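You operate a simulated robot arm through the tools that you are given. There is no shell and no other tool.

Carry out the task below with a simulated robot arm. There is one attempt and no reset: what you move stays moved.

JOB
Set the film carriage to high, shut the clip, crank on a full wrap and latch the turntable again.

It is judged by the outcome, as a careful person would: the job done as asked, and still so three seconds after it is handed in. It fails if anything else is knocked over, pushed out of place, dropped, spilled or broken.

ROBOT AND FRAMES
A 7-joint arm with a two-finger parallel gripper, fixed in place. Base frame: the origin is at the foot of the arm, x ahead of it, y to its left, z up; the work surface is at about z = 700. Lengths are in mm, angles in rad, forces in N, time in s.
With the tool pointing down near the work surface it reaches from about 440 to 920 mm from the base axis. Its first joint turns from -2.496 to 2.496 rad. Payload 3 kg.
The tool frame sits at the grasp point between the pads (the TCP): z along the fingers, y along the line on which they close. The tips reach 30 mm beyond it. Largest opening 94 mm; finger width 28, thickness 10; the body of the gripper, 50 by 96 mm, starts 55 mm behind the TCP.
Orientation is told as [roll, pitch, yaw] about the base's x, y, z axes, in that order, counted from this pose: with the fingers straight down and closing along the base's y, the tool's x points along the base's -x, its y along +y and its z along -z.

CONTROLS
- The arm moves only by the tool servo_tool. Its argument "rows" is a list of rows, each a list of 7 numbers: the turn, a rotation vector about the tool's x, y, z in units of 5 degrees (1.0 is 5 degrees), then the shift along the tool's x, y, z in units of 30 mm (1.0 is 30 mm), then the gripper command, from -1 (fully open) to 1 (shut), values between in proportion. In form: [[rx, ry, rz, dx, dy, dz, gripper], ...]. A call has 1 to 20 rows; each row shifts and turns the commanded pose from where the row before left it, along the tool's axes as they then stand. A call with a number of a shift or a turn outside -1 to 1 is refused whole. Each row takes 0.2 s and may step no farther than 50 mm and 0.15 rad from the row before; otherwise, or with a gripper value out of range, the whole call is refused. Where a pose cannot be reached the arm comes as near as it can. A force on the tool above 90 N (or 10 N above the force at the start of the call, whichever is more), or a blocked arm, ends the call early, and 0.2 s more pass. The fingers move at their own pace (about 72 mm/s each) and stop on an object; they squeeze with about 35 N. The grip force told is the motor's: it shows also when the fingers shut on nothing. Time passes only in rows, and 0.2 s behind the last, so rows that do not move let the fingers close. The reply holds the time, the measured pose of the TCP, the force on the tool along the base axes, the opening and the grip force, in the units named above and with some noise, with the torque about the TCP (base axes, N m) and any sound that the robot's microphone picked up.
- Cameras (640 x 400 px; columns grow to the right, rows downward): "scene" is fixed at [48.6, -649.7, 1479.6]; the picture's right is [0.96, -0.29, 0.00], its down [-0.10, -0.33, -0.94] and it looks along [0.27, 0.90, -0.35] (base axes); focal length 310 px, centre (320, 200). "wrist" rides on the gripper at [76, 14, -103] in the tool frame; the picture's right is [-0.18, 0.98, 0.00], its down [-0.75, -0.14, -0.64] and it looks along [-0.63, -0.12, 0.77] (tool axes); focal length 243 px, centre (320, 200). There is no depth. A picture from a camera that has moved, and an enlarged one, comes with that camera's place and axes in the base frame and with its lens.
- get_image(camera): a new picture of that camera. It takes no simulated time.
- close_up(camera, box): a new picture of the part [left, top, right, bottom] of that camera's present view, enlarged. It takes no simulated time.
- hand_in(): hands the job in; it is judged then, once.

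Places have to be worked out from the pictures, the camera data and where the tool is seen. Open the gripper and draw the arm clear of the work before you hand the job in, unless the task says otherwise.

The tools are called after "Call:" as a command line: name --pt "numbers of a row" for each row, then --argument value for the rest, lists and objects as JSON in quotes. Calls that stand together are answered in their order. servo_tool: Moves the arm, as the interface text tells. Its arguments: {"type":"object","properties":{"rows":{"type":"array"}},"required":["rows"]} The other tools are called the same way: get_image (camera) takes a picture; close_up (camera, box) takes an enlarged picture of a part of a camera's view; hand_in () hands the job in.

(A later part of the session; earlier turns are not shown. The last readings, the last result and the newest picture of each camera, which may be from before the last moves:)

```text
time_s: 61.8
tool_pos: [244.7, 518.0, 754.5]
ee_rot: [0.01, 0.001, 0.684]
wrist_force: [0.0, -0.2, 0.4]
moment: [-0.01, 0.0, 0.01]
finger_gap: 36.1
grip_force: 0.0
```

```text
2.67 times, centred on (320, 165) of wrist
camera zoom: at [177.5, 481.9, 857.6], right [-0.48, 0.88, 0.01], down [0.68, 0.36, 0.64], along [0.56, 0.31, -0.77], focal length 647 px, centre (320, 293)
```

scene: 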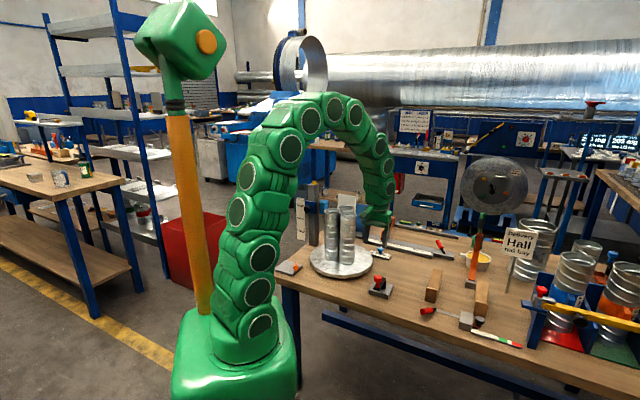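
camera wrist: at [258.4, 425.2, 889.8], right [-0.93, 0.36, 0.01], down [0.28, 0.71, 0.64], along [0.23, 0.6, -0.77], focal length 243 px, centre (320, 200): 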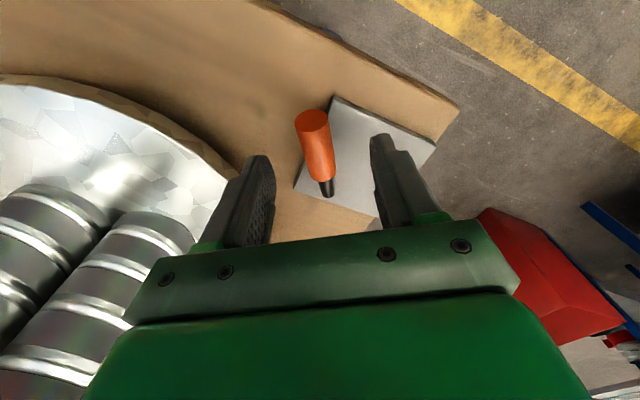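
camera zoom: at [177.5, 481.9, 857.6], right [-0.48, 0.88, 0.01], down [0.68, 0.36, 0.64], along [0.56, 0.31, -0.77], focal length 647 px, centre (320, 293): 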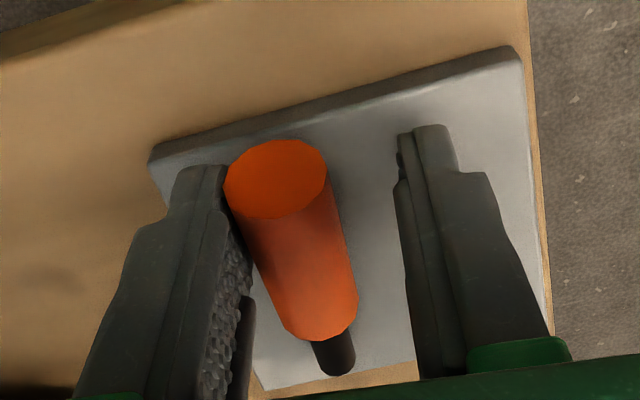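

Still following freely. I continue toward its far stop.

Call:
servo_tool --pt "0 0 1 0 0.17 0 0.23" --pt "0 0 1 0 0.17 0 0.23" --pt "0 0 1 0 0.17 0 0.23" --pt "0 0 1 0 0.17 0 0.23" --pt "0 0 0 0 0 0 0.23"

Call:
close_up --camera "wrist" --box '[200, 90, 440, 240]'

```text
time_s: 63.0
tool_pos: [233.4, 534.9, 754.5]
ee_rot: [0.007, 0.005, 0.335]
wrist_force: [0.1, 0.5, -0.2]
moment: [0.01, 0.02, 0.02]
finger_gap: 36.5
grip_force: 0.6
```

```text
2.67 times, centred on (320, 165) of wrist
camera zoom: at [157.9, 524.2, 857.0], right [-0.15, 0.99, 0.01], down [0.76, 0.11, 0.64], along [0.63, 0.1, -0.77], focal length 647 px, centre (320, 293)
```

zoom: 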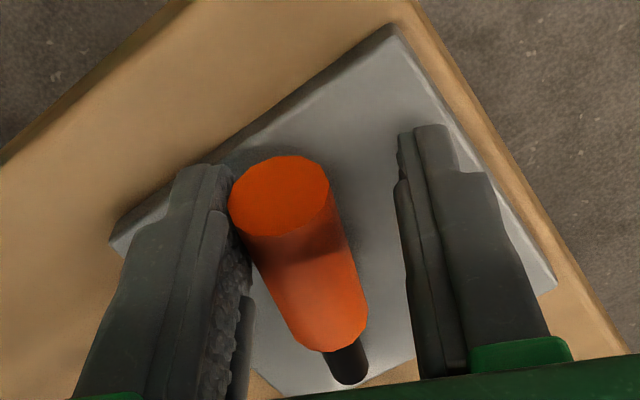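

Call:
servo_tool --pt "0 0 1 0 0.17 0 0.23" --pt "0 0 1 0 0.17 0 0.23" --pt "0 0 0 0 0 0 0.23"

Call:
close_up --camera "wrist" --box '[200, 90, 440, 240]'

```text
time_s: 63.8
tool_pos: [231.7, 545.5, 755.4]
ee_rot: [0.005, 0.007, 0.16]
wrist_force: [8.1, -17.2, -3.7]
moment: [-0.16, -0.15, 0.28]
finger_gap: 46.3
grip_force: 8.4
```

```text
2.67 times, centred on (320, 165) of wrist
camera zoom: at [154.6, 546.9, 857.6], right [0.03, 1.0, 0.0], down [0.77, -0.02, 0.64], along [0.64, -0.01, -0.77], focal length 647 px, centre (320, 293)
```

zoom: 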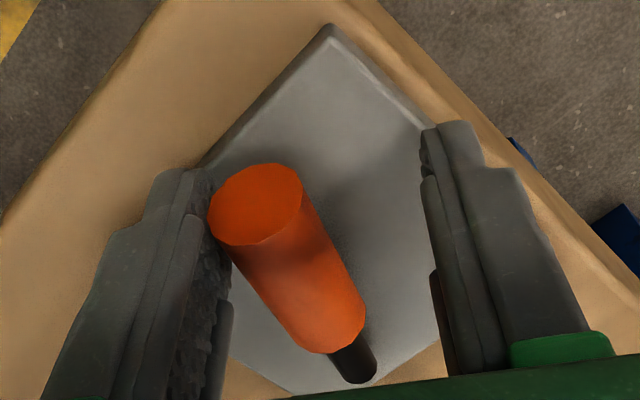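

The lever reached its other stop at about 196° azimuth. I ease off, recentre and rise, then check the scene.

Call:
servo_tool --pt "0 0 0 0 -0.3 0 -0.28" --pt "0 0 0 0 -0.1 0 -0.28" --pt "0 0 0 0 0 -0.9 -0.28" --pt "0 0 0 0 0 -0.97 -0.28" --pt "0 0 0 0 0 -0.97 -0.28" --pt "0 0 0 0 0 -0.97 -0.28" --pt "0 0 0 0 0 -0.97 -0.28" --pt "0 0 0 0 0 -0.97 -0.28" --pt "0 0 0 0 0 -0.97 -0.28" --pt "0 0 0 0 0 -0.97 -0.28" --pt "0 0 0 0 0 -0.97 -0.28" --pt "0 0 0 0 0 -0.97 -0.28" --pt "0 0 0 0 0 0 -0.28"

Call:
close_up --camera "scene" --box '[270, 160, 430, 300]'

```text
time_s: 66.6
tool_pos: [234.4, 532.4, 1045.1]
ee_rot: [0.007, 0.006, 0.161]
wrist_force: [-0.4, 0.5, -0.4]
moment: [0.02, 0.02, 0.02]
finger_gap: 60.2
grip_force: 0.1
```

```text
2.86 times, centred on (350, 230) of scene
camera zoom: at [48.6, -649.7, 1479.6], right [0.96, -0.29, 0.0], down [-0.1, -0.33, -0.94], along [0.27, 0.9, -0.35], focal length 887 px, centre (234, 114)
```

zoom: 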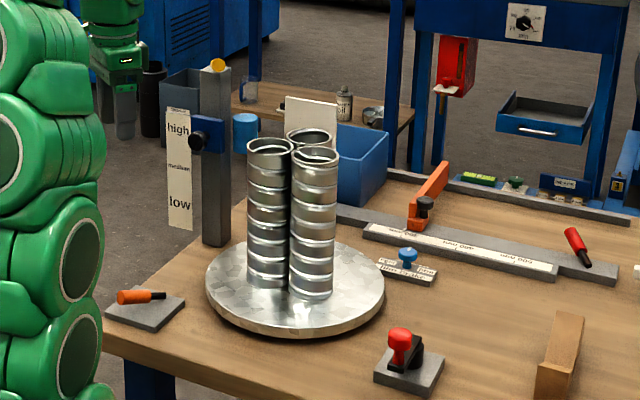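

The latch lever is thrown and everything else looks unchanged. I return to the crank, turning the tool back to 45° yaw on the way.

Call:
servo_tool --pt "0 0 -1 0 0 -0.3 -0.28" --pt "0 0 -1 0 0 0 -0.28" --pt "0 0 -1 0 0 0 -0.28" --pt "0 0 -1 0 0 0 -0.28" --pt "0 0 -1 0 0 0 -0.28" --pt "0 0 -1 0 0 0 -0.28" --pt "0 0 -1 0 0 0 -0.28" --pt "0 0 0 -0.035 -0.95 0 -0.28" --pt "0 0 0 -0.035 -0.95 0 -0.28" --pt "0 0 0 -0.035 -0.95 0 -0.28" --pt "0 0 0 -0.035 -0.95 0 -0.28" --pt "0 0 0 -0.035 -0.95 0 -0.28" --pt "0 0 0 -0.035 -0.95 0 -0.28" --pt "0 0 0 -0.035 -0.95 0 -0.28" --pt "0 0 0 -0.035 -0.95 0 -0.28" --pt "0 0 0 -0.035 -0.95 0 -0.28" --pt "0 0 0 -0.035 -0.95 0 -0.28" --pt "0 0 0 -0.035 -0.95 0 -0.28" --pt "0 0 0 -0.035 -0.95 0 -0.28" --pt "0 0 0 -0.035 -0.95 0 -0.28"

```text
time_s: 70.8
tool_pos: [505.7, 276.0, 1049.3]
ee_rot: [0.009, 0.001, 0.771]
wrist_force: [0.4, 0.3, -0.1]
moment: [0.0, -0.04, 0.01]
finger_gap: 60.3
grip_force: 0.1
```

I finish the approach over the knob and descend to just above it.

Call:
servo_tool --pt "0 0 0 0 -0.945 0 -0.28" --pt "0 0 0 0 -0.945 0 -0.28" --pt "0 0 0 0 0 0.9 -0.28" --pt "0 0 0 0 0 0.9 -0.28" --pt "0 0 0 0 0 0.9 -0.28" --pt "0 0 0 0 0 0.9 -0.28" --pt "0 0 0 0 0 0.9 -0.28" --pt "0 0 0 0 0 0.9 -0.28" --pt "0 0 0 0 0 0.8 -0.28" --pt "0 0 0 0 0 0 -0.28"

Call:
get_image --camera "wrist"

```text
time_s: 73.0
tool_pos: [542.9, 236.8, 861.8]
ee_rot: [0.009, 0.003, 0.771]
wrist_force: [-0.7, -0.6, -0.6]
moment: [-0.01, -0.02, -0.01]
finger_gap: 60.5
grip_force: 0.0
```

```text
taken
camera wrist: at [478.9, 193.0, 964.0], right [-0.55, 0.83, 0.01], down [0.64, 0.42, 0.64], along [0.53, 0.36, -0.77], focal length 243 px, centre (320, 200)
```

wrist: 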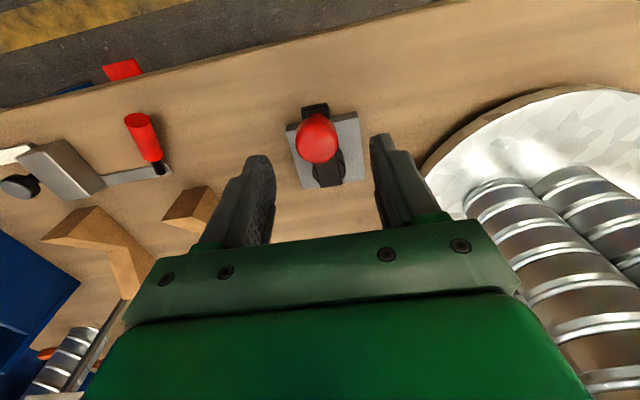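

I correct by about 3 mm, lower over the knob and grip it.

Call:
servo_tool --pt "0 0 0 -0.04 -0.1 0.69 -0.28" --pt "0 0 0 0 0 0.69 -0.28" --pt "0 0 0 0 0 0.69 -0.28" --pt "0 0 0 0 0 0 0.2" --pt "0 0 0 0 0 0 0.6" --pt "0 0 0 0 0 0 1" --pt "0 0 0 0 0 0 1"

Call:
get_image --camera "wrist"

```text
time_s: 74.6
tool_pos: [544.5, 234.7, 800.7]
ee_rot: [0.009, -0.001, 0.77]
wrist_force: [44.5, -48.4, -9.7]
moment: [0.12, -0.01, -0.76]
finger_gap: 33.1
grip_force: 45.1
```

```text
taken
camera wrist: at [480.0, 191.2, 902.5], right [-0.55, 0.83, 0.01], down [0.64, 0.42, 0.64], along [0.53, 0.36, -0.77], focal length 243 px, centre (320, 200)
```

wrist: 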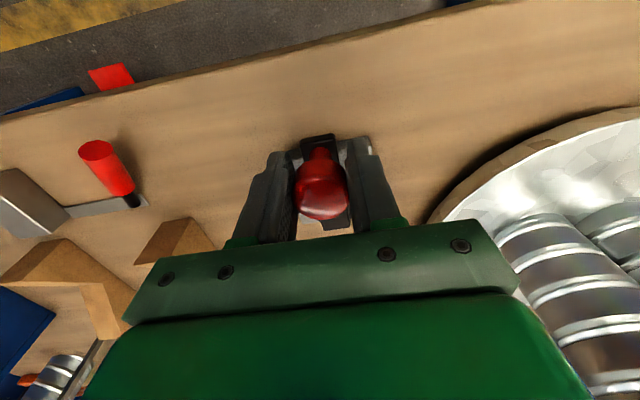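

There is about 66 N of sideways reaction again in the clockwise sense, though this may just be grip misalignment. I relieve it by 2.5 mm and re-read.

Call:
servo_tool --pt "0 0 0 0 -0.045 0 1" --pt "0 0 0 0 -0.04 0 1" --pt "0 0 0 0 0 0 1"

```text
time_s: 75.4
tool_pos: [545.0, 235.2, 799.9]
ee_rot: [0.011, 0.002, 0.77]
wrist_force: [11.3, -17.9, 6.0]
moment: [0.05, -0.09, -0.19]
finger_gap: 32.8
grip_force: 45.1
```

Force is now near neutral (about 20 N). I push a further 3 mm counter-clockwise in fine steps to see whether the crank gives.

Call:
servo_tool --pt "0 0 0 0 -0.04 0 1" --pt "0 0 0 0 -0.04 0 1" --pt "0 0 0 0 -0.04 0 1" --pt "0 0 0 0 0 0 1"

```text
time_s: 76.4
tool_pos: [548.4, 231.1, 799.7]
ee_rot: [0.009, 0.002, 0.771]
wrist_force: [9.2, 27.9, -23.2]
moment: [-0.28, -0.15, 0.52]
finger_gap: 32.6
grip_force: 45.2
```

The crank now gives counter-clockwise (the knob moved about 5°), so releasing the orange latch freed it. I follow a circle of about 58 mm radius around (586,277), 8° per step, and check how the grip behaves.

Call:
servo_tool --pt "0 0 0 -0.09 -0.264 0 1" --pt "0 0 0 -0.085 -0.255 0 1" --pt "0 0 0 -0.12 -0.241 0 1" --pt "0 0 0 -0.152 -0.222 0 1" --pt "0 0 0 -0.182 -0.198 0 1" --pt "0 0 0 0 0 0 1"

Call:
get_image --camera "wrist"

Call:
close_up --camera "scene" --box '[290, 190, 430, 310]'

```text
time_s: 77.8
tool_pos: [587.8, 218.8, 800.4]
ee_rot: [0.008, 0.001, 0.772]
wrist_force: [10.0, -3.1, -7.9]
moment: [-0.56, -0.49, -0.52]
finger_gap: 30.9
grip_force: 45.2
```

```text
taken
camera wrist: at [523.2, 175.3, 902.9], right [-0.55, 0.83, 0.01], down [0.64, 0.42, 0.64], along [0.53, 0.36, -0.77], focal length 243 px, centre (320, 200)
```

wrist: 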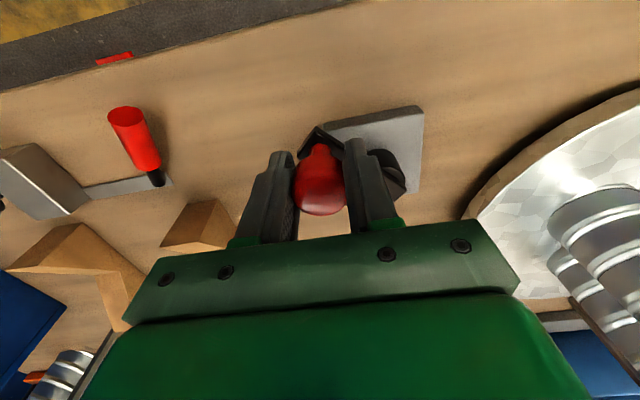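

```text
3.33 times, centred on (360, 250) of scene
camera zoom: at [48.6, -649.7, 1479.6], right [0.96, -0.29, 0.0], down [-0.1, -0.33, -0.94], along [0.27, 0.9, -0.35], focal length 1035 px, centre (187, 33)
```

zoom: 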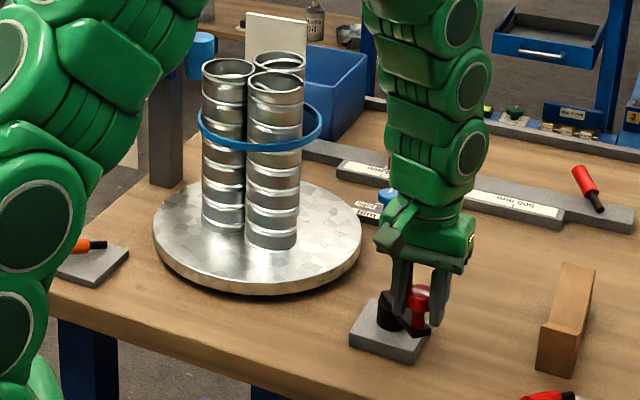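

It works: a blue film band has appeared around the ducts and the crank turned about 46° with low force. I continue around the circle counter-clockwise.

Call:
servo_tool --pt "0 0 0 -0.267 -0.204 0 1" --pt "0 0 0 -0.298 -0.155 0 1" --pt "0 0 0 -0.321 -0.1 0 1" --pt "0 0 0 -0.333 -0.043 0 1" --pt "0 0 0 0 0 0 1"

Call:
get_image --camera "wrist"

Call:
close_up --camera "scene" --box '[290, 190, 430, 310]'

```text
time_s: 79.0
tool_pos: [626.4, 232.5, 800.1]
ee_rot: [0.007, 0.0, 0.771]
wrist_force: [34.6, -55.3, -11.6]
moment: [-0.86, 0.15, 0.39]
finger_gap: 31.8
grip_force: 45.5
```

```text
taken
camera wrist: at [561.4, 189.2, 902.9], right [-0.55, 0.83, 0.01], down [0.64, 0.42, 0.64], along [0.53, 0.36, -0.77], focal length 243 px, centre (320, 200)
```

wrist: 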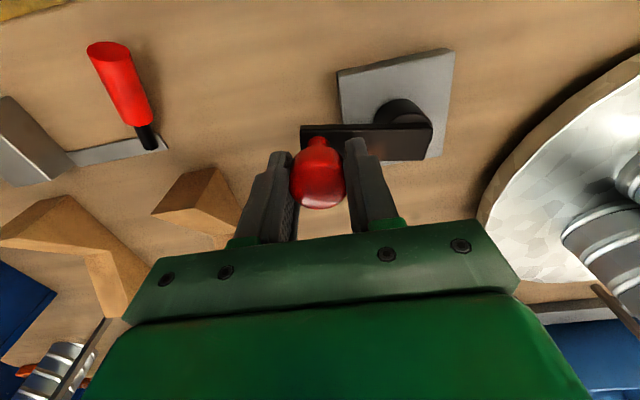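

```text
3.33 times, centred on (360, 250) of scene
camera zoom: at [48.6, -649.7, 1479.6], right [0.96, -0.29, 0.0], down [-0.1, -0.33, -0.94], along [0.27, 0.9, -0.35], focal length 1035 px, centre (187, 33)
```

zoom: 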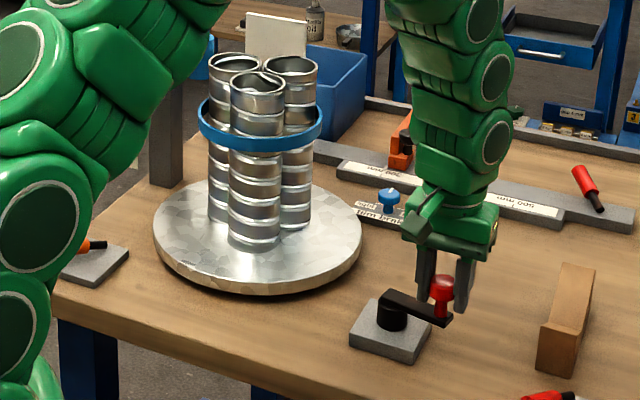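

The crank turned further, now about 85°. The reaction shows my circle was about 2.5 mm too tight, so I refit the centre to (587,279.5) with r≈61 and continue with the correction.

Call:
servo_tool --pt "0 0 0 -0.354 -0.075 0 1" --pt "0 0 0 -0.348 0.066 0 1" --pt "0 0 0 -0.331 0.126 0 1" --pt "0 0 0 -0.304 0.181 0 1" --pt "0 0 0 0 0 0 1"

Call:
get_image --camera "wrist"

Call:
close_up --camera "scene" --box '[290, 190, 430, 310]'

```text
time_s: 79.9
tool_pos: [649.4, 258.7, 801.1]
ee_rot: [0.004, -0.006, 0.769]
wrist_force: [10.3, 0.1, -13.1]
moment: [0.67, -0.49, -0.14]
finger_gap: 35.1
grip_force: 45.1
stopped in row 4: the force on the tool passed its limit at 94 N (the readings are from after the stop); the commanded pose is now the measured one
```

```text
taken
camera wrist: at [584.6, 215.9, 902.7], right [-0.55, 0.83, 0.01], down [0.64, 0.42, 0.65], along [0.54, 0.36, -0.76], focal length 243 px, centre (320, 200)
```

wrist: 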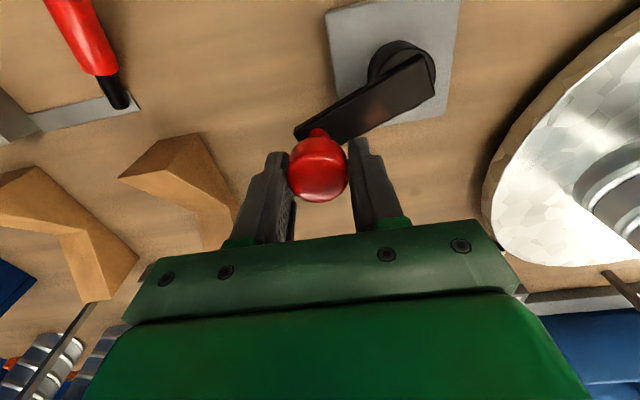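

```text
3.33 times, centred on (360, 250) of scene
camera zoom: at [48.6, -649.7, 1479.6], right [0.96, -0.29, 0.0], down [-0.1, -0.33, -0.94], along [0.27, 0.9, -0.35], focal length 1035 px, centre (187, 33)
```

zoom: 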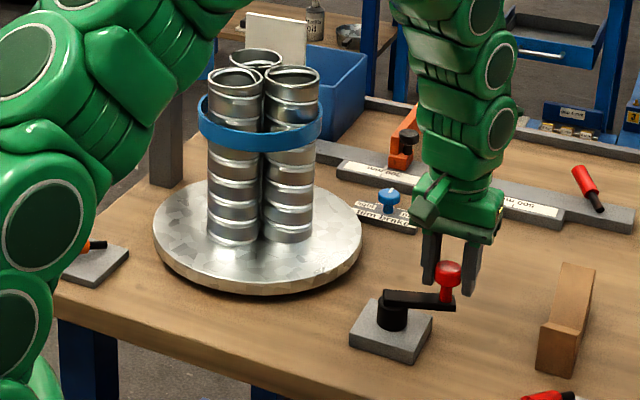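

The band is building and the turntable is turning, but my grip slid about 10 mm along the knob and bound up. A looser method suits better: I'll release, rise, close the fingers, and push the knob around its circle from behind.

Call:
servo_tool --pt "0 0 0 0 0 0 0.1" --pt "0 0 0 0 0 0 -0.28" --pt "0 0 0 0 0 0 -0.28" --pt "0 0 0 0 0 -0.9 -0.28" --pt "0 0 0 0 0 -0.9 -0.28" --pt "0 0 0 0 0 0 1" --pt "0 0 0 0 0 0 1" --pt "0 0 0 0 0 0 1"

Call:
get_image --camera "wrist"

Call:
close_up --camera "scene" --box '[290, 190, 430, 310]'

```text
time_s: 81.7
tool_pos: [649.5, 259.1, 856.3]
ee_rot: [0.004, -0.005, 0.768]
wrist_force: [-0.2, -0.8, -1.0]
moment: [-0.02, -0.02, 0.01]
finger_gap: 0.4
grip_force: 32.8
```

```text
taken
camera wrist: at [583.6, 216.2, 956.7], right [-0.55, 0.83, 0.01], down [0.64, 0.42, 0.65], along [0.54, 0.36, -0.76], focal length 243 px, centre (320, 200)
```

wrist: 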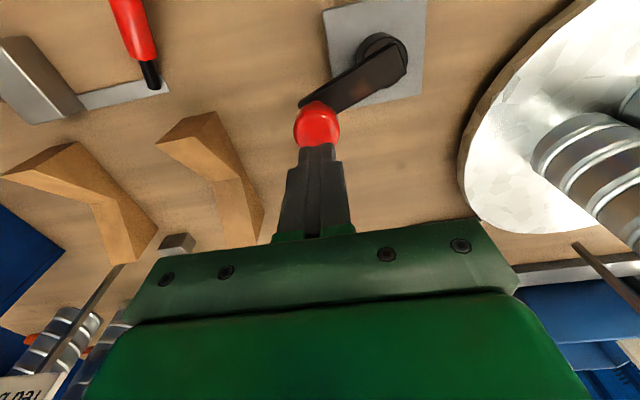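

```text
3.33 times, centred on (360, 250) of scene
camera zoom: at [48.6, -649.7, 1479.6], right [0.96, -0.29, 0.0], down [-0.1, -0.33, -0.94], along [0.27, 0.9, -0.35], focal length 1035 px, centre (187, 33)
```

zoom: 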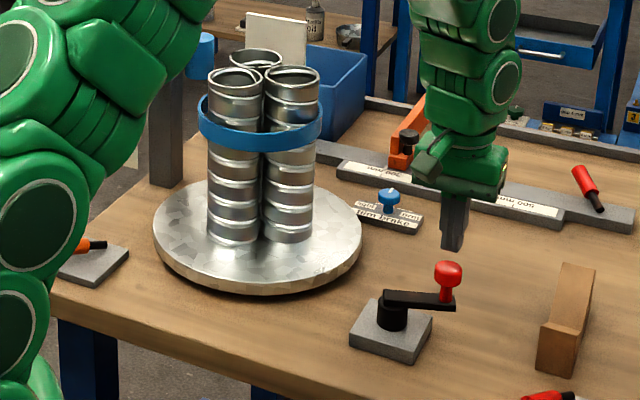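

The knob is at about (642,252). With fingers closed I move over it to a point behind on the circle, lower, and begin pushing counter-clockwise.

Call:
servo_tool --pt "0 0 0 0.833 0.017 0 1" --pt "0 0 0 0.833 0.017 0 1" --pt "0 0 0 0 0 0 1" --pt "0 0 0 0 0 0.95 1" --pt "0 0 0 0 0 0.95 1" --pt "0 0 0 0 0 0 1"

Call:
get_image --camera "wrist"

Call:
close_up --camera "scene" --box '[350, 220, 430, 310]'

```text
time_s: 83.1
tool_pos: [613.9, 225.2, 797.2]
ee_rot: [0.004, -0.005, 0.769]
wrist_force: [0.4, -0.4, 0.0]
moment: [-0.02, 0.01, 0.02]
finger_gap: 0.0
grip_force: 33.5
```

```text
taken
camera wrist: at [548.0, 182.2, 899.5], right [-0.55, 0.83, 0.01], down [0.64, 0.42, 0.65], along [0.54, 0.36, -0.76], focal length 243 px, centre (320, 200)
```

wrist: 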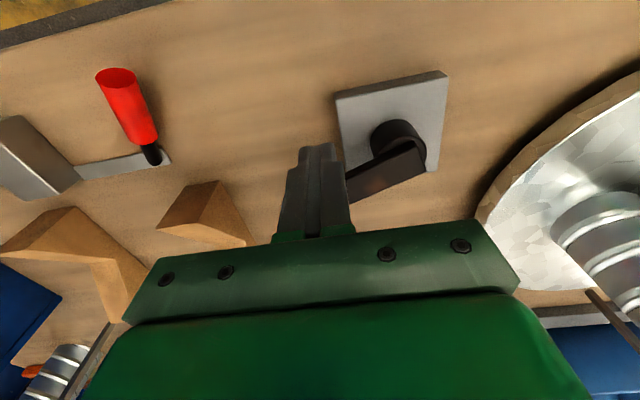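

```text
4.44 times, centred on (390, 265) of scene
camera zoom: at [48.6, -649.7, 1479.6], right [0.96, -0.29, 0.0], down [-0.1, -0.33, -0.94], along [0.27, 0.9, -0.35], focal length 1380 px, centre (9, -89)
```

zoom: 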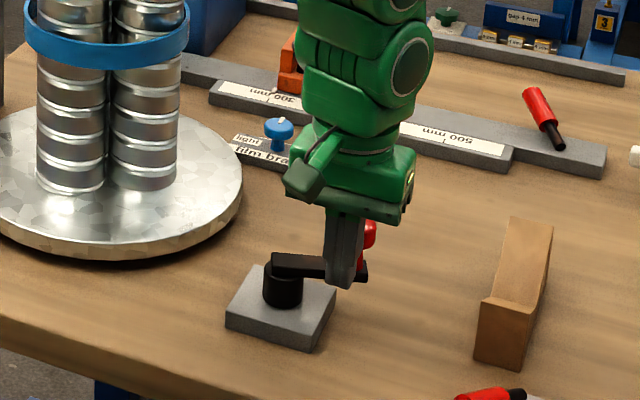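

The closed fingers stand behind the knob. I push it around in 8° steps and check after eight.

Call:
servo_tool --pt "0 0 0 -0.271 -0.068 0 1" --pt "0 0 0 -0.278 -0.029 0 1" --pt "0 0 0 -0.279 0.01 0 1" --pt "0 0 0 -0.275 0.048 0 1" --pt "0 0 0 -0.265 0.086 0 1" --pt "0 0 0 -0.251 0.122 0 1" --pt "0 0 0 0 0 0 1"

Call:
get_image --camera "wrist"

Call:
close_up --camera "scene" --box '[290, 190, 430, 310]'

```text
time_s: 84.7
tool_pos: [644.1, 261.0, 799.1]
ee_rot: [0.003, -0.008, 0.768]
wrist_force: [0.2, 0.4, 0.4]
moment: [0.0, 0.02, -0.01]
finger_gap: 0.0
grip_force: 32.8
```

```text
taken
camera wrist: at [578.8, 219.1, 900.1], right [-0.55, 0.83, 0.0], down [0.64, 0.42, 0.65], along [0.54, 0.36, -0.76], focal length 243 px, centre (320, 200)
```

wrist: 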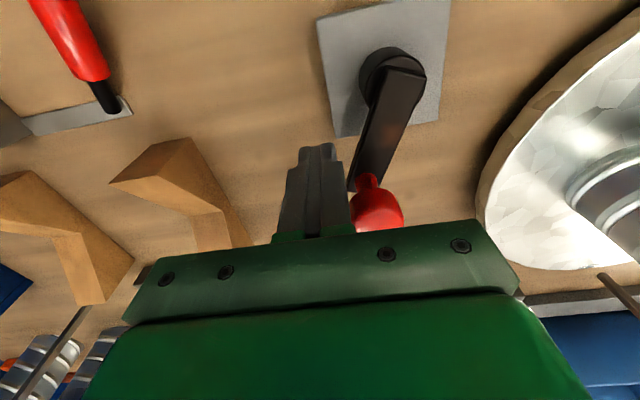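

```text
3.33 times, centred on (360, 250) of scene
camera zoom: at [48.6, -649.7, 1479.6], right [0.96, -0.29, 0.0], down [-0.1, -0.33, -0.94], along [0.27, 0.9, -0.35], focal length 1035 px, centre (187, 33)
```

zoom: 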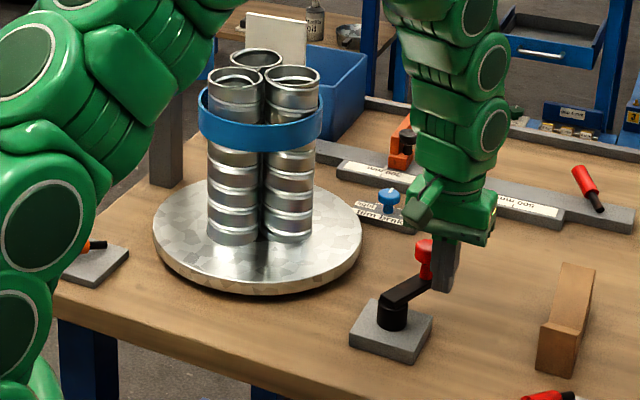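

The knob moved to about 20° and the blue band grew taller. I look closer at the band and the ducts before continuing.

Call:
close_up --camera "scene" --box '[310, 195, 380, 280]'

Call:
close_up --camera "wrist" --box '[470, 60, 640, 330]'

```text
4.71 times, centred on (345, 238) of scene
camera zoom: at [48.6, -649.7, 1479.6], right [0.96, -0.29, 0.0], down [-0.1, -0.33, -0.94], along [0.27, 0.9, -0.35], focal length 1461 px, centre (202, 24)
```

zoom: 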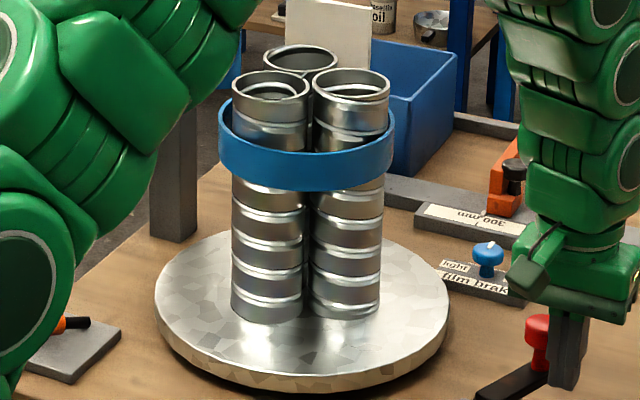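

```text
1.48 times, centred on (555, 195) of wrist
camera zoom: at [578.8, 219.1, 900.1], right [-0.55, 0.83, 0.0], down [0.64, 0.42, 0.65], along [0.54, 0.36, -0.76], focal length 359 px, centre (-28, 207)
```

zoom: 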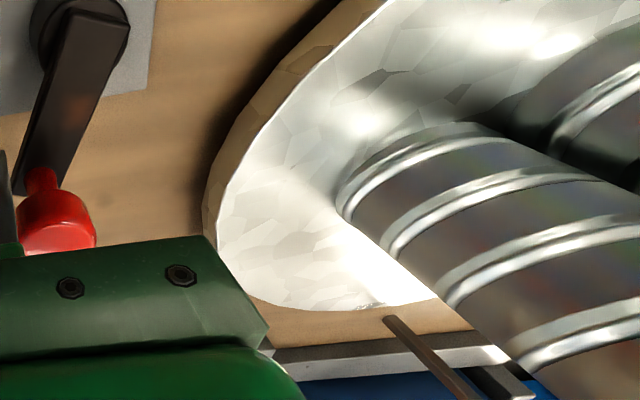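

The band keeps growing as I crank. I go on pushing the knob around in the same manner.

Call:
servo_tool --pt "0 0 0 -0.231 0.156 0 1" --pt "0 0 0 -0.207 0.187 0 1" --pt "0 0 0 -0.179 0.214 0 1" --pt "0 0 0 0 0 0 1"

Call:
close_up --camera "scene" --box '[310, 195, 380, 280]'

Call:
get_image --camera "wrist"

```text
time_s: 85.7
tool_pos: [645.2, 287.0, 799.1]
ee_rot: [0.006, -0.005, 0.771]
wrist_force: [-0.8, -0.5, -0.4]
moment: [-0.02, -0.01, 0.03]
finger_gap: 0.0
grip_force: 33.1
```

```text
4.71 times, centred on (345, 238) of scene
camera zoom: at [48.6, -649.7, 1479.6], right [0.96, -0.29, 0.0], down [-0.1, -0.33, -0.94], along [0.27, 0.9, -0.35], focal length 1461 px, centre (202, 24)
```

zoom: 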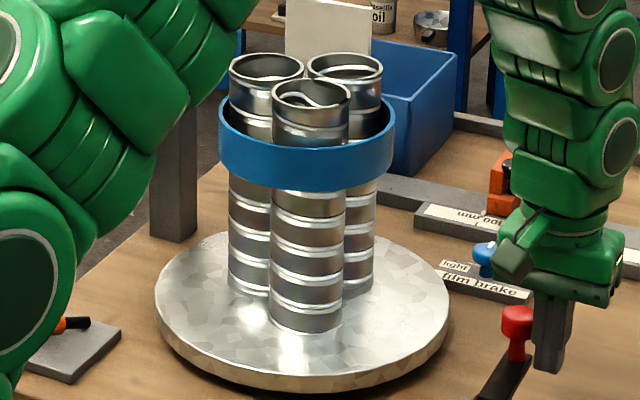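

```text
taken
camera wrist: at [579.1, 244.4, 900.5], right [-0.55, 0.83, 0.01], down [0.64, 0.42, 0.65], along [0.54, 0.36, -0.76], focal length 243 px, centre (320, 200)
```

wrist: 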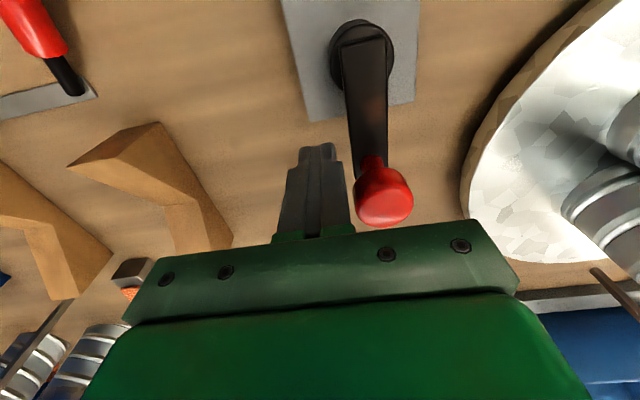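

The crank is at about 177° total and still turns freely, while the band is about 42 mm tall and growing. I continue.

Call:
servo_tool --pt "0 0 0 -0.148 0.237 0 1" --pt "0 0 0 -0.114 0.255 0 1" --pt "0 0 0 -0.077 0.268 0 1" --pt "0 0 0 -0.039 0.276 0 1" --pt "0 0 0 0 0.279 0 1" --pt "0 0 0 0 0 0 1"

Call:
close_up --camera "scene" --box '[310, 195, 400, 300]'

Call:
get_image --camera "wrist"

```text
time_s: 87.1
tool_pos: [625.0, 325.8, 798.8]
ee_rot: [0.006, -0.006, 0.77]
wrist_force: [-0.4, 0.1, 1.0]
moment: [0.02, 0.01, 0.01]
finger_gap: 0.0
grip_force: 32.8
```

```text
3.81 times, centred on (355, 248) of scene
camera zoom: at [48.6, -649.7, 1479.6], right [0.96, -0.29, 0.0], down [-0.1, -0.33, -0.94], along [0.27, 0.9, -0.35], focal length 1183 px, centre (187, 19)
```

zoom: 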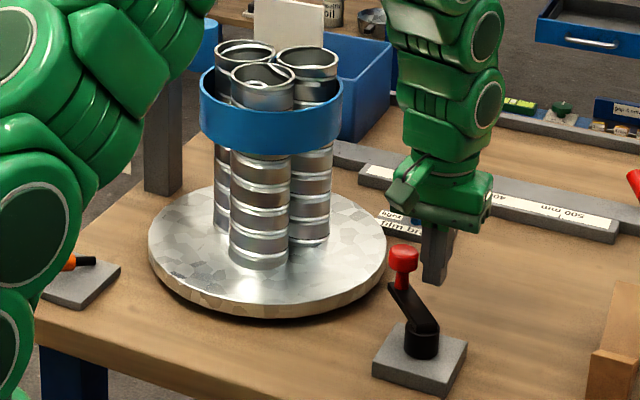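

```text
taken
camera wrist: at [560.6, 281.8, 900.8], right [-0.55, 0.83, 0.01], down [0.64, 0.42, 0.65], along [0.54, 0.36, -0.76], focal length 243 px, centre (320, 200)
```

wrist: 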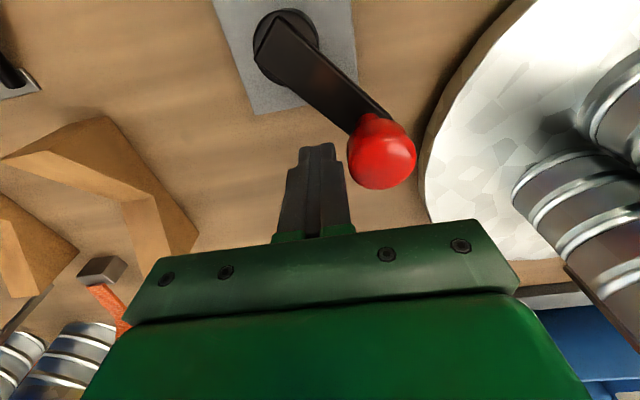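

Crank total is about 219°, the band about 50 mm, and there is no load. I continue.

Call:
servo_tool --pt "0 0 0 0.039 0.276 0 1" --pt "0 0 0 0.077 0.268 0 1" --pt "0 0 0 0.114 0.255 0 1" --pt "0 0 0 0.148 0.237 0 1" --pt "0 0 0 0.179 0.214 0 1" --pt "0 0 0 0 0 0 1"

Call:
close_up --camera "scene" --box '[310, 195, 400, 300]'

Call:
get_image --camera "wrist"

```text
time_s: 88.5
tool_pos: [586.8, 337.2, 800.2]
ee_rot: [0.006, -0.006, 0.768]
wrist_force: [0.9, 0.3, -0.5]
moment: [0.01, 0.0, -0.01]
finger_gap: 0.0
grip_force: 32.8
```

```text
3.81 times, centred on (355, 248) of scene
camera zoom: at [48.6, -649.7, 1479.6], right [0.96, -0.29, 0.0], down [-0.1, -0.33, -0.94], along [0.27, 0.9, -0.35], focal length 1183 px, centre (187, 19)
```

zoom: 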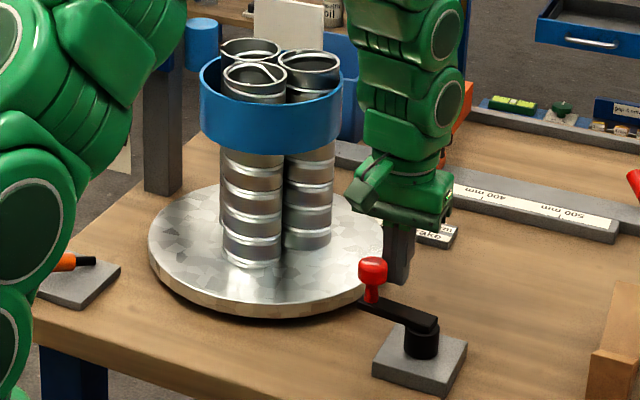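

```text
taken
camera wrist: at [522.4, 295.0, 900.8], right [-0.55, 0.83, 0.01], down [0.64, 0.42, 0.64], along [0.54, 0.36, -0.76], focal length 243 px, centre (320, 200)
```

wrist: 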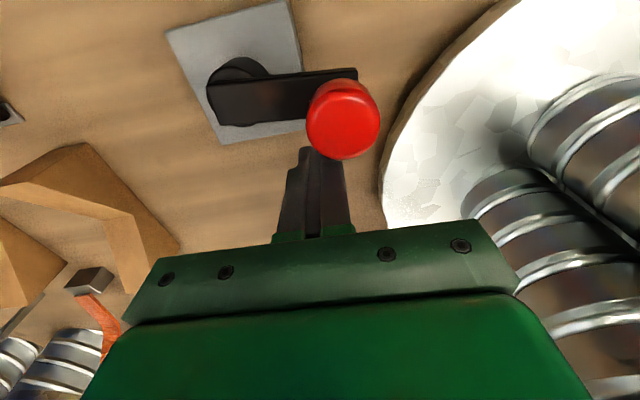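

Crank total is about 261°, the band about 62 mm. I continue around.

Call:
servo_tool --pt "0 0 0 0.207 0.187 0 1" --pt "0 0 0 0.231 0.156 0 1" --pt "0 0 0 0.251 0.122 0 1" --pt "0 0 0 0.265 0.086 0 1" --pt "0 0 0 0 0 0 1"

Call:
close_up --camera "scene" --box '[310, 195, 400, 300]'

Call:
get_image --camera "wrist"

```text
time_s: 89.7
tool_pos: [555.8, 329.3, 800.5]
ee_rot: [0.005, -0.005, 0.769]
wrist_force: [-0.2, 0.2, -0.5]
moment: [0.02, 0.03, -0.01]
finger_gap: 0.0
grip_force: 32.9
```

```text
3.81 times, centred on (355, 248) of scene
camera zoom: at [48.6, -649.7, 1479.6], right [0.96, -0.29, 0.0], down [-0.1, -0.33, -0.94], along [0.27, 0.9, -0.35], focal length 1183 px, centre (187, 19)
```

zoom: 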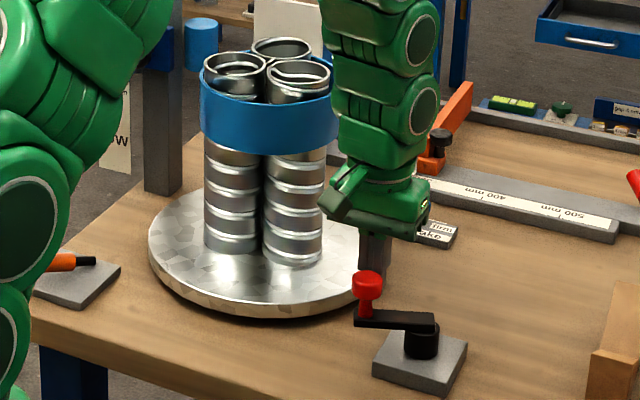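

```text
taken
camera wrist: at [490.6, 287.0, 900.7], right [-0.55, 0.83, 0.01], down [0.64, 0.42, 0.64], along [0.54, 0.36, -0.76], focal length 243 px, centre (320, 200)
```

wrist: 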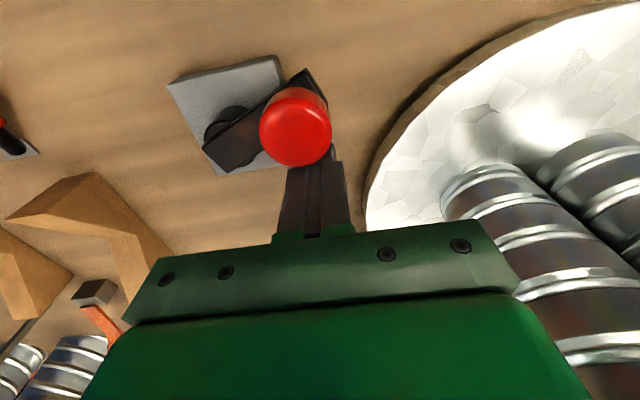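

Crank total is about 290°, and the pivot and knob geometry stays consistent. I continue pushing.

Call:
servo_tool --pt "0 0 0 0.275 0.048 0 1" --pt "0 0 0 0.279 0.01 0 1" --pt "0 0 0 0.278 -0.029 0 1" --pt "0 0 0 0.271 -0.068 0 1" --pt "0 0 0 0 0 0 1"

Call:
close_up --camera "scene" --box '[310, 195, 400, 300]'

Call:
get_image --camera "wrist"

```text
time_s: 90.5
tool_pos: [548.5, 322.2, 801.4]
ee_rot: [0.001, -0.027, 0.772]
wrist_force: [17.8, 19.3, -5.0]
moment: [0.03, 0.01, 0.19]
finger_gap: 0.0
grip_force: 32.7
stopped in row 3: the force on the tool passed its limit at 110 N (the readings are from after the stop); the commanded pose is now the measured one
```

```text
3.81 times, centred on (355, 248) of scene
camera zoom: at [48.6, -649.7, 1479.6], right [0.96, -0.29, 0.0], down [-0.1, -0.33, -0.94], along [0.27, 0.9, -0.35], focal length 1183 px, centre (187, 19)
```

zoom: 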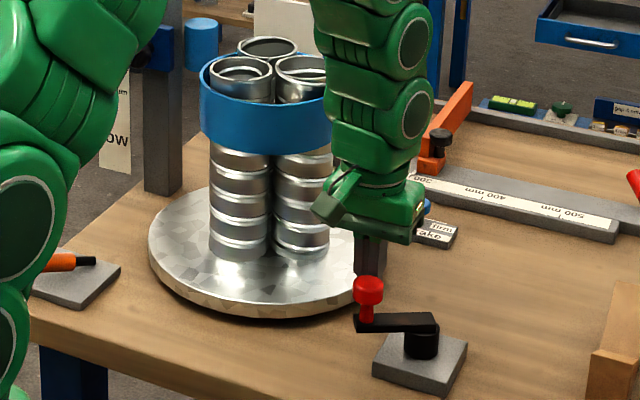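

```text
taken
camera wrist: at [480.4, 278.9, 900.8], right [-0.55, 0.83, 0.01], down [0.63, 0.41, 0.66], along [0.55, 0.37, -0.75], focal length 243 px, centre (320, 200)
```

wrist: 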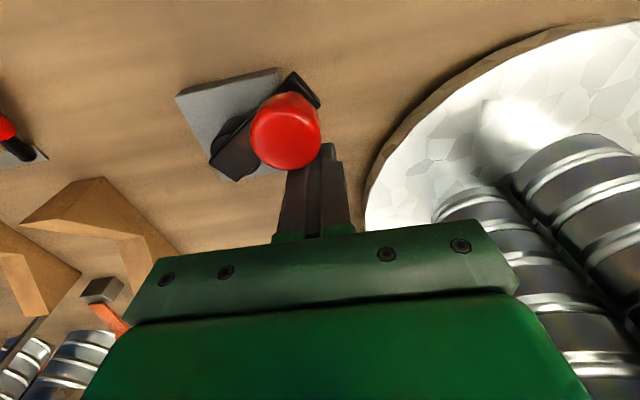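

The push ended at a 110 N reaction with the knob near 165° (about 300° total), which feels like an end stop. I push a few millimetres more, gently and along the knob's tangent, to confirm.

Call:
servo_tool --pt "0 0 0 0.06 -0.025 0 1" --pt "0 0 0 0.06 -0.025 0 1" --pt "0 0 0 0 0 0 1"

Call:
close_up --camera "wrist" --box '[180, 50, 380, 240]'

Call:
close_up --camera "scene" --box '[360, 250, 410, 300]'

```text
time_s: 91.1
tool_pos: [546.5, 323.4, 802.2]
ee_rot: [-0.002, -0.038, 0.774]
wrist_force: [15.4, 17.6, -3.1]
moment: [0.05, 0.01, 0.19]
finger_gap: 0.0
grip_force: 33.5
stopped in row 3: the force on the tool passed its limit at 93 N (the readings are from after the stop); the commanded pose is now the measured one
```

```text
2.11 times, centred on (280, 145) of wrist
camera zoom: at [480.0, 278.0, 901.4], right [-0.55, 0.83, 0.01], down [0.62, 0.41, 0.67], along [0.56, 0.37, -0.74], focal length 511 px, centre (404, 316)
```

zoom: 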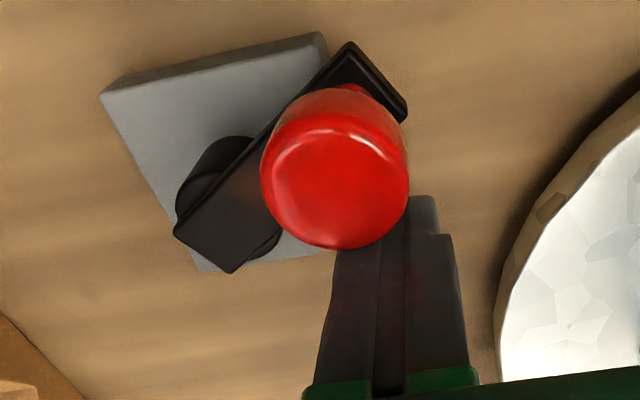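

```text
8.00 times, centred on (385, 275) of scene
camera zoom: at [48.6, -649.7, 1479.6], right [0.96, -0.29, 0.0], down [-0.1, -0.33, -0.94], along [0.27, 0.9, -0.35], focal length 2484 px, centre (-200, -400)
```

zoom: 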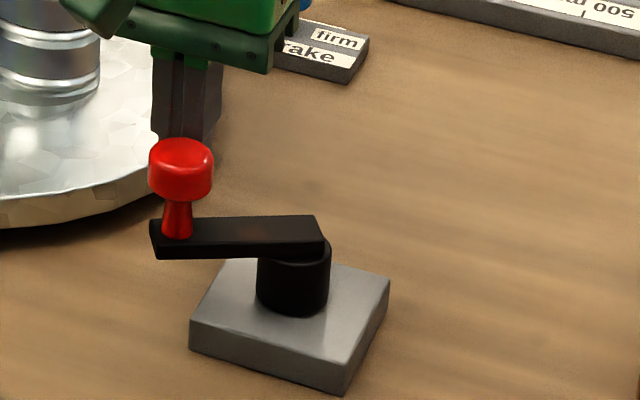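

The crank does not move further: it is at its end stop, about 300° from where it started, with the band at its tallest (about 68 mm). I back the fingers off the knob, rise and check that crank and band stay.

Call:
servo_tool --pt "0 0 0 -0.2 0.08 0 1" --pt "0 0 0 -0.2 0.08 0 1" --pt "0 0.44 0 0 0 -0.5 1" --pt "0 0 0 0 0 -0.97 1" --pt "0 0 0 0 0 -0.97 1" --pt "0 0 0 0 0 -0.97 1" --pt "0 0 0 0 0 -0.97 1" --pt "0 0 0 0 0 -0.97 1" --pt "0 0 0 0 0 -0.97 1" --pt "0 0 0 0 0 -0.97 1" --pt "0 0 0 0 0 -0.97 1" --pt "0 0 0 0 0 0 -0.28"

Call:
close_up --camera "scene" --box '[270, 165, 430, 310]'

Call:
get_image --camera "wrist"

```text
time_s: 93.7
tool_pos: [552.7, 331.7, 1050.4]
ee_rot: [0.001, 0.004, 0.773]
wrist_force: [-0.5, 0.2, -0.3]
moment: [-0.01, 0.0, -0.01]
finger_gap: 53.2
grip_force: 0.1
```

```text
2.76 times, centred on (350, 238) of scene
camera zoom: at [48.6, -649.7, 1479.6], right [0.96, -0.29, 0.0], down [-0.1, -0.33, -0.94], along [0.27, 0.9, -0.35], focal length 856 px, centre (237, 97)
```

zoom: 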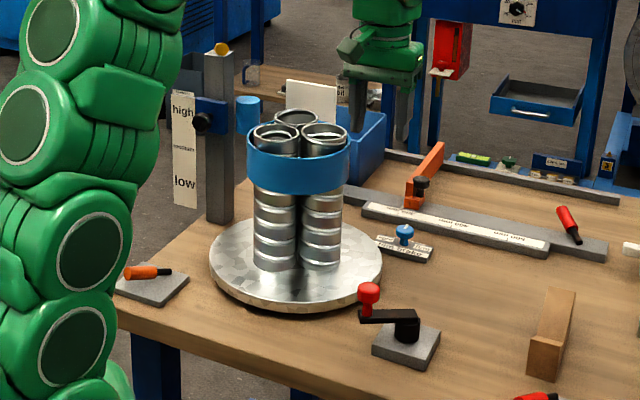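

```text
taken
camera wrist: at [487.6, 289.8, 1152.7], right [-0.55, 0.83, 0.0], down [0.64, 0.43, 0.64], along [0.53, 0.35, -0.77], focal length 243 px, centre (320, 200)
```

wrist: 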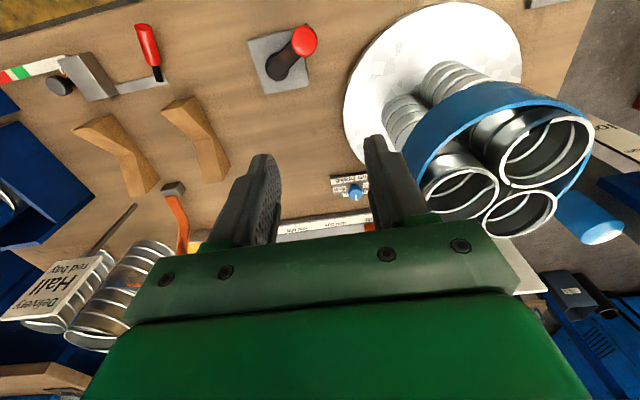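

Crank and band stay put, and the carriage and clip are unchanged. Now I go back to the orange lever to latch the turntable again, travelling above the ducts.

Call:
servo_tool --pt "0 0 0 0 0 -0.9 -0.28" --pt "0 0 1 0 0 -0.4 -0.28" --pt "0 0 1 0 0 0 -0.28" --pt "0 0 1 0 0 0 -0.28" --pt "0 0 1 0 0 0 -0.28" --pt "0 0 1 0 0 0 -0.28" --pt "0 0 1 0 0 0 -0.28" --pt "0 0 0 0.83 0.92 0 -0.28" --pt "0 0 0 0.83 0.92 0 -0.28" --pt "0 0 0 0.83 0.92 0 -0.28" --pt "0 0 0 0.83 0.92 0 -0.28" --pt "0 0 0 0.83 0.92 0 -0.28" --pt "0 0 0 0.83 0.92 0 -0.28" --pt "0 0 0 0.83 0.92 0 -0.28" --pt "0 0 0 0.83 0.92 0 -0.28" --pt "0 0 0 0.83 0.92 0 -0.28" --pt "0 0 0 0.83 0.92 0 -0.28" --pt "0 0 0 0 0 0 -0.28"

Call:
get_image --camera "wrist"

```text
time_s: 97.5
tool_pos: [242.2, 542.3, 1090.5]
ee_rot: [-0.004, 0.006, 0.247]
wrist_force: [0.9, -0.8, -0.1]
moment: [0.0, 0.03, -0.02]
finger_gap: 60.5
grip_force: 0.0
```

```text
taken
camera wrist: at [164.0, 538.1, 1193.0], right [-0.06, 1.0, 0.0], down [0.77, 0.05, 0.64], along [0.64, 0.04, -0.77], focal length 243 px, centre (320, 200)
```

wrist: 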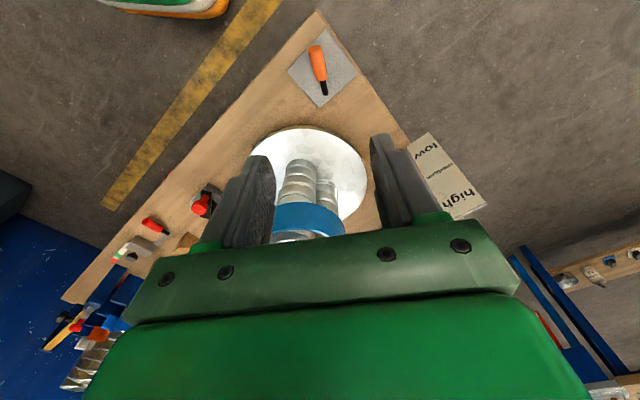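

I lower toward the orange lever, pausing above it to check alignment.

Call:
servo_tool --pt "0 0 0 0 -0.08 0.97 -0.28" --pt "0 0 0 0 -0.07 0.97 -0.28" --pt "0 0 0 0 0 0.97 -0.28" --pt "0 0 0 0 0 0.97 -0.28" --pt "0 0 0 0 0 0.97 -0.28" --pt "0 0 0 0 0 0.97 -0.28" --pt "0 0 0 0 0 0.97 -0.28" --pt "0 0 0 0 0 0.97 -0.28" --pt "0 0 0 0 0 0.97 -0.28" --pt "0 0 0 0 0 0.97 -0.28" --pt "0 0 0 0 0 0 -0.28"

Call:
get_image --camera "wrist"

```text
time_s: 99.9
tool_pos: [243.8, 535.8, 797.3]
ee_rot: [-0.004, 0.004, 0.251]
wrist_force: [0.6, 0.8, -0.4]
moment: [-0.02, 0.0, 0.01]
finger_gap: 60.4
grip_force: 0.0
```

```text
taken
camera wrist: at [165.9, 531.7, 899.5], right [-0.06, 1.0, 0.0], down [0.77, 0.05, 0.64], along [0.64, 0.04, -0.77], focal length 243 px, centre (320, 200)
```

wrist: 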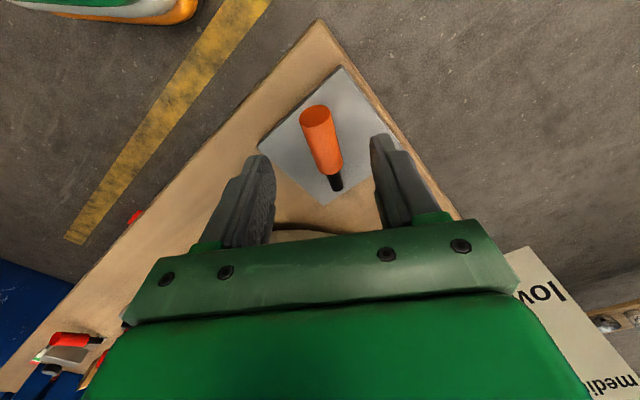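

The handle is between the fingers. I lower to the same height as before and close to the loose straddle.

Call:
servo_tool --pt "0 0 0 0 0 0.75 -0.28" --pt "0 0 0 0 0 0.7 -0.28" --pt "0 0 0 0 0 0 0.1" --pt "0 0 0 0 0 0 0.23" --pt "0 0 0 0 0 0 0.23"

Call:
close_up --camera "wrist" --box '[200, 90, 440, 240]'

```text
time_s: 101.1
tool_pos: [242.9, 534.3, 756.1]
ee_rot: [-0.004, 0.003, 0.248]
wrist_force: [0.9, -0.6, -0.1]
moment: [0.01, 0.02, -0.04]
finger_gap: 36.2
grip_force: 0.1
```

```text
2.67 times, centred on (320, 165) of wrist
camera zoom: at [165.5, 530.8, 858.0], right [-0.06, 1.0, 0.0], down [0.77, 0.05, 0.64], along [0.64, 0.04, -0.77], focal length 647 px, centre (320, 293)
```

zoom: 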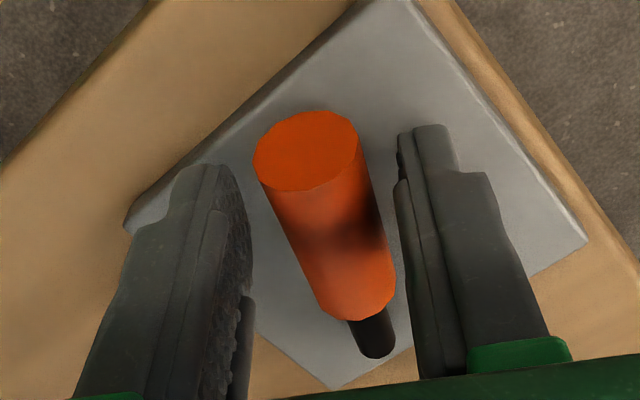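

I swing the lever back counter-clockwise along its arc.

Call:
servo_tool --pt "0 0 -1 0 -0.19 0 0.23" --pt "0 0 -1 0 -0.19 0 0.23" --pt "0 0 -1 0 -0.19 0 0.23" --pt "0 0 -1 0 -0.18 0 0.23" --pt "0 0 -1 0 -0.18 0 0.23" --pt "0 0 0 0 0 0 0.23"

Call:
close_up --camera "wrist" --box '[200, 90, 440, 240]'

```text
time_s: 102.5
tool_pos: [254.2, 508.9, 756.0]
ee_rot: [-0.002, 0.007, 0.687]
wrist_force: [-0.8, -0.1, -0.4]
moment: [0.01, -0.02, 0.0]
finger_gap: 36.2
grip_force: 0.1
```

```text
2.67 times, centred on (320, 165) of wrist
camera zoom: at [186.3, 472.6, 857.7], right [-0.48, 0.88, 0.0], down [0.67, 0.37, 0.64], along [0.56, 0.31, -0.77], focal length 647 px, centre (320, 293)
```

zoom: 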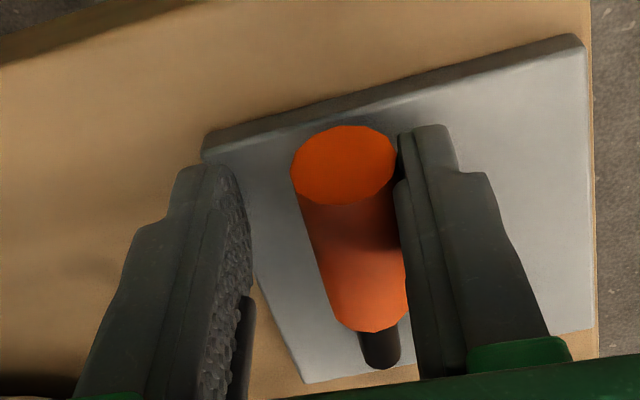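

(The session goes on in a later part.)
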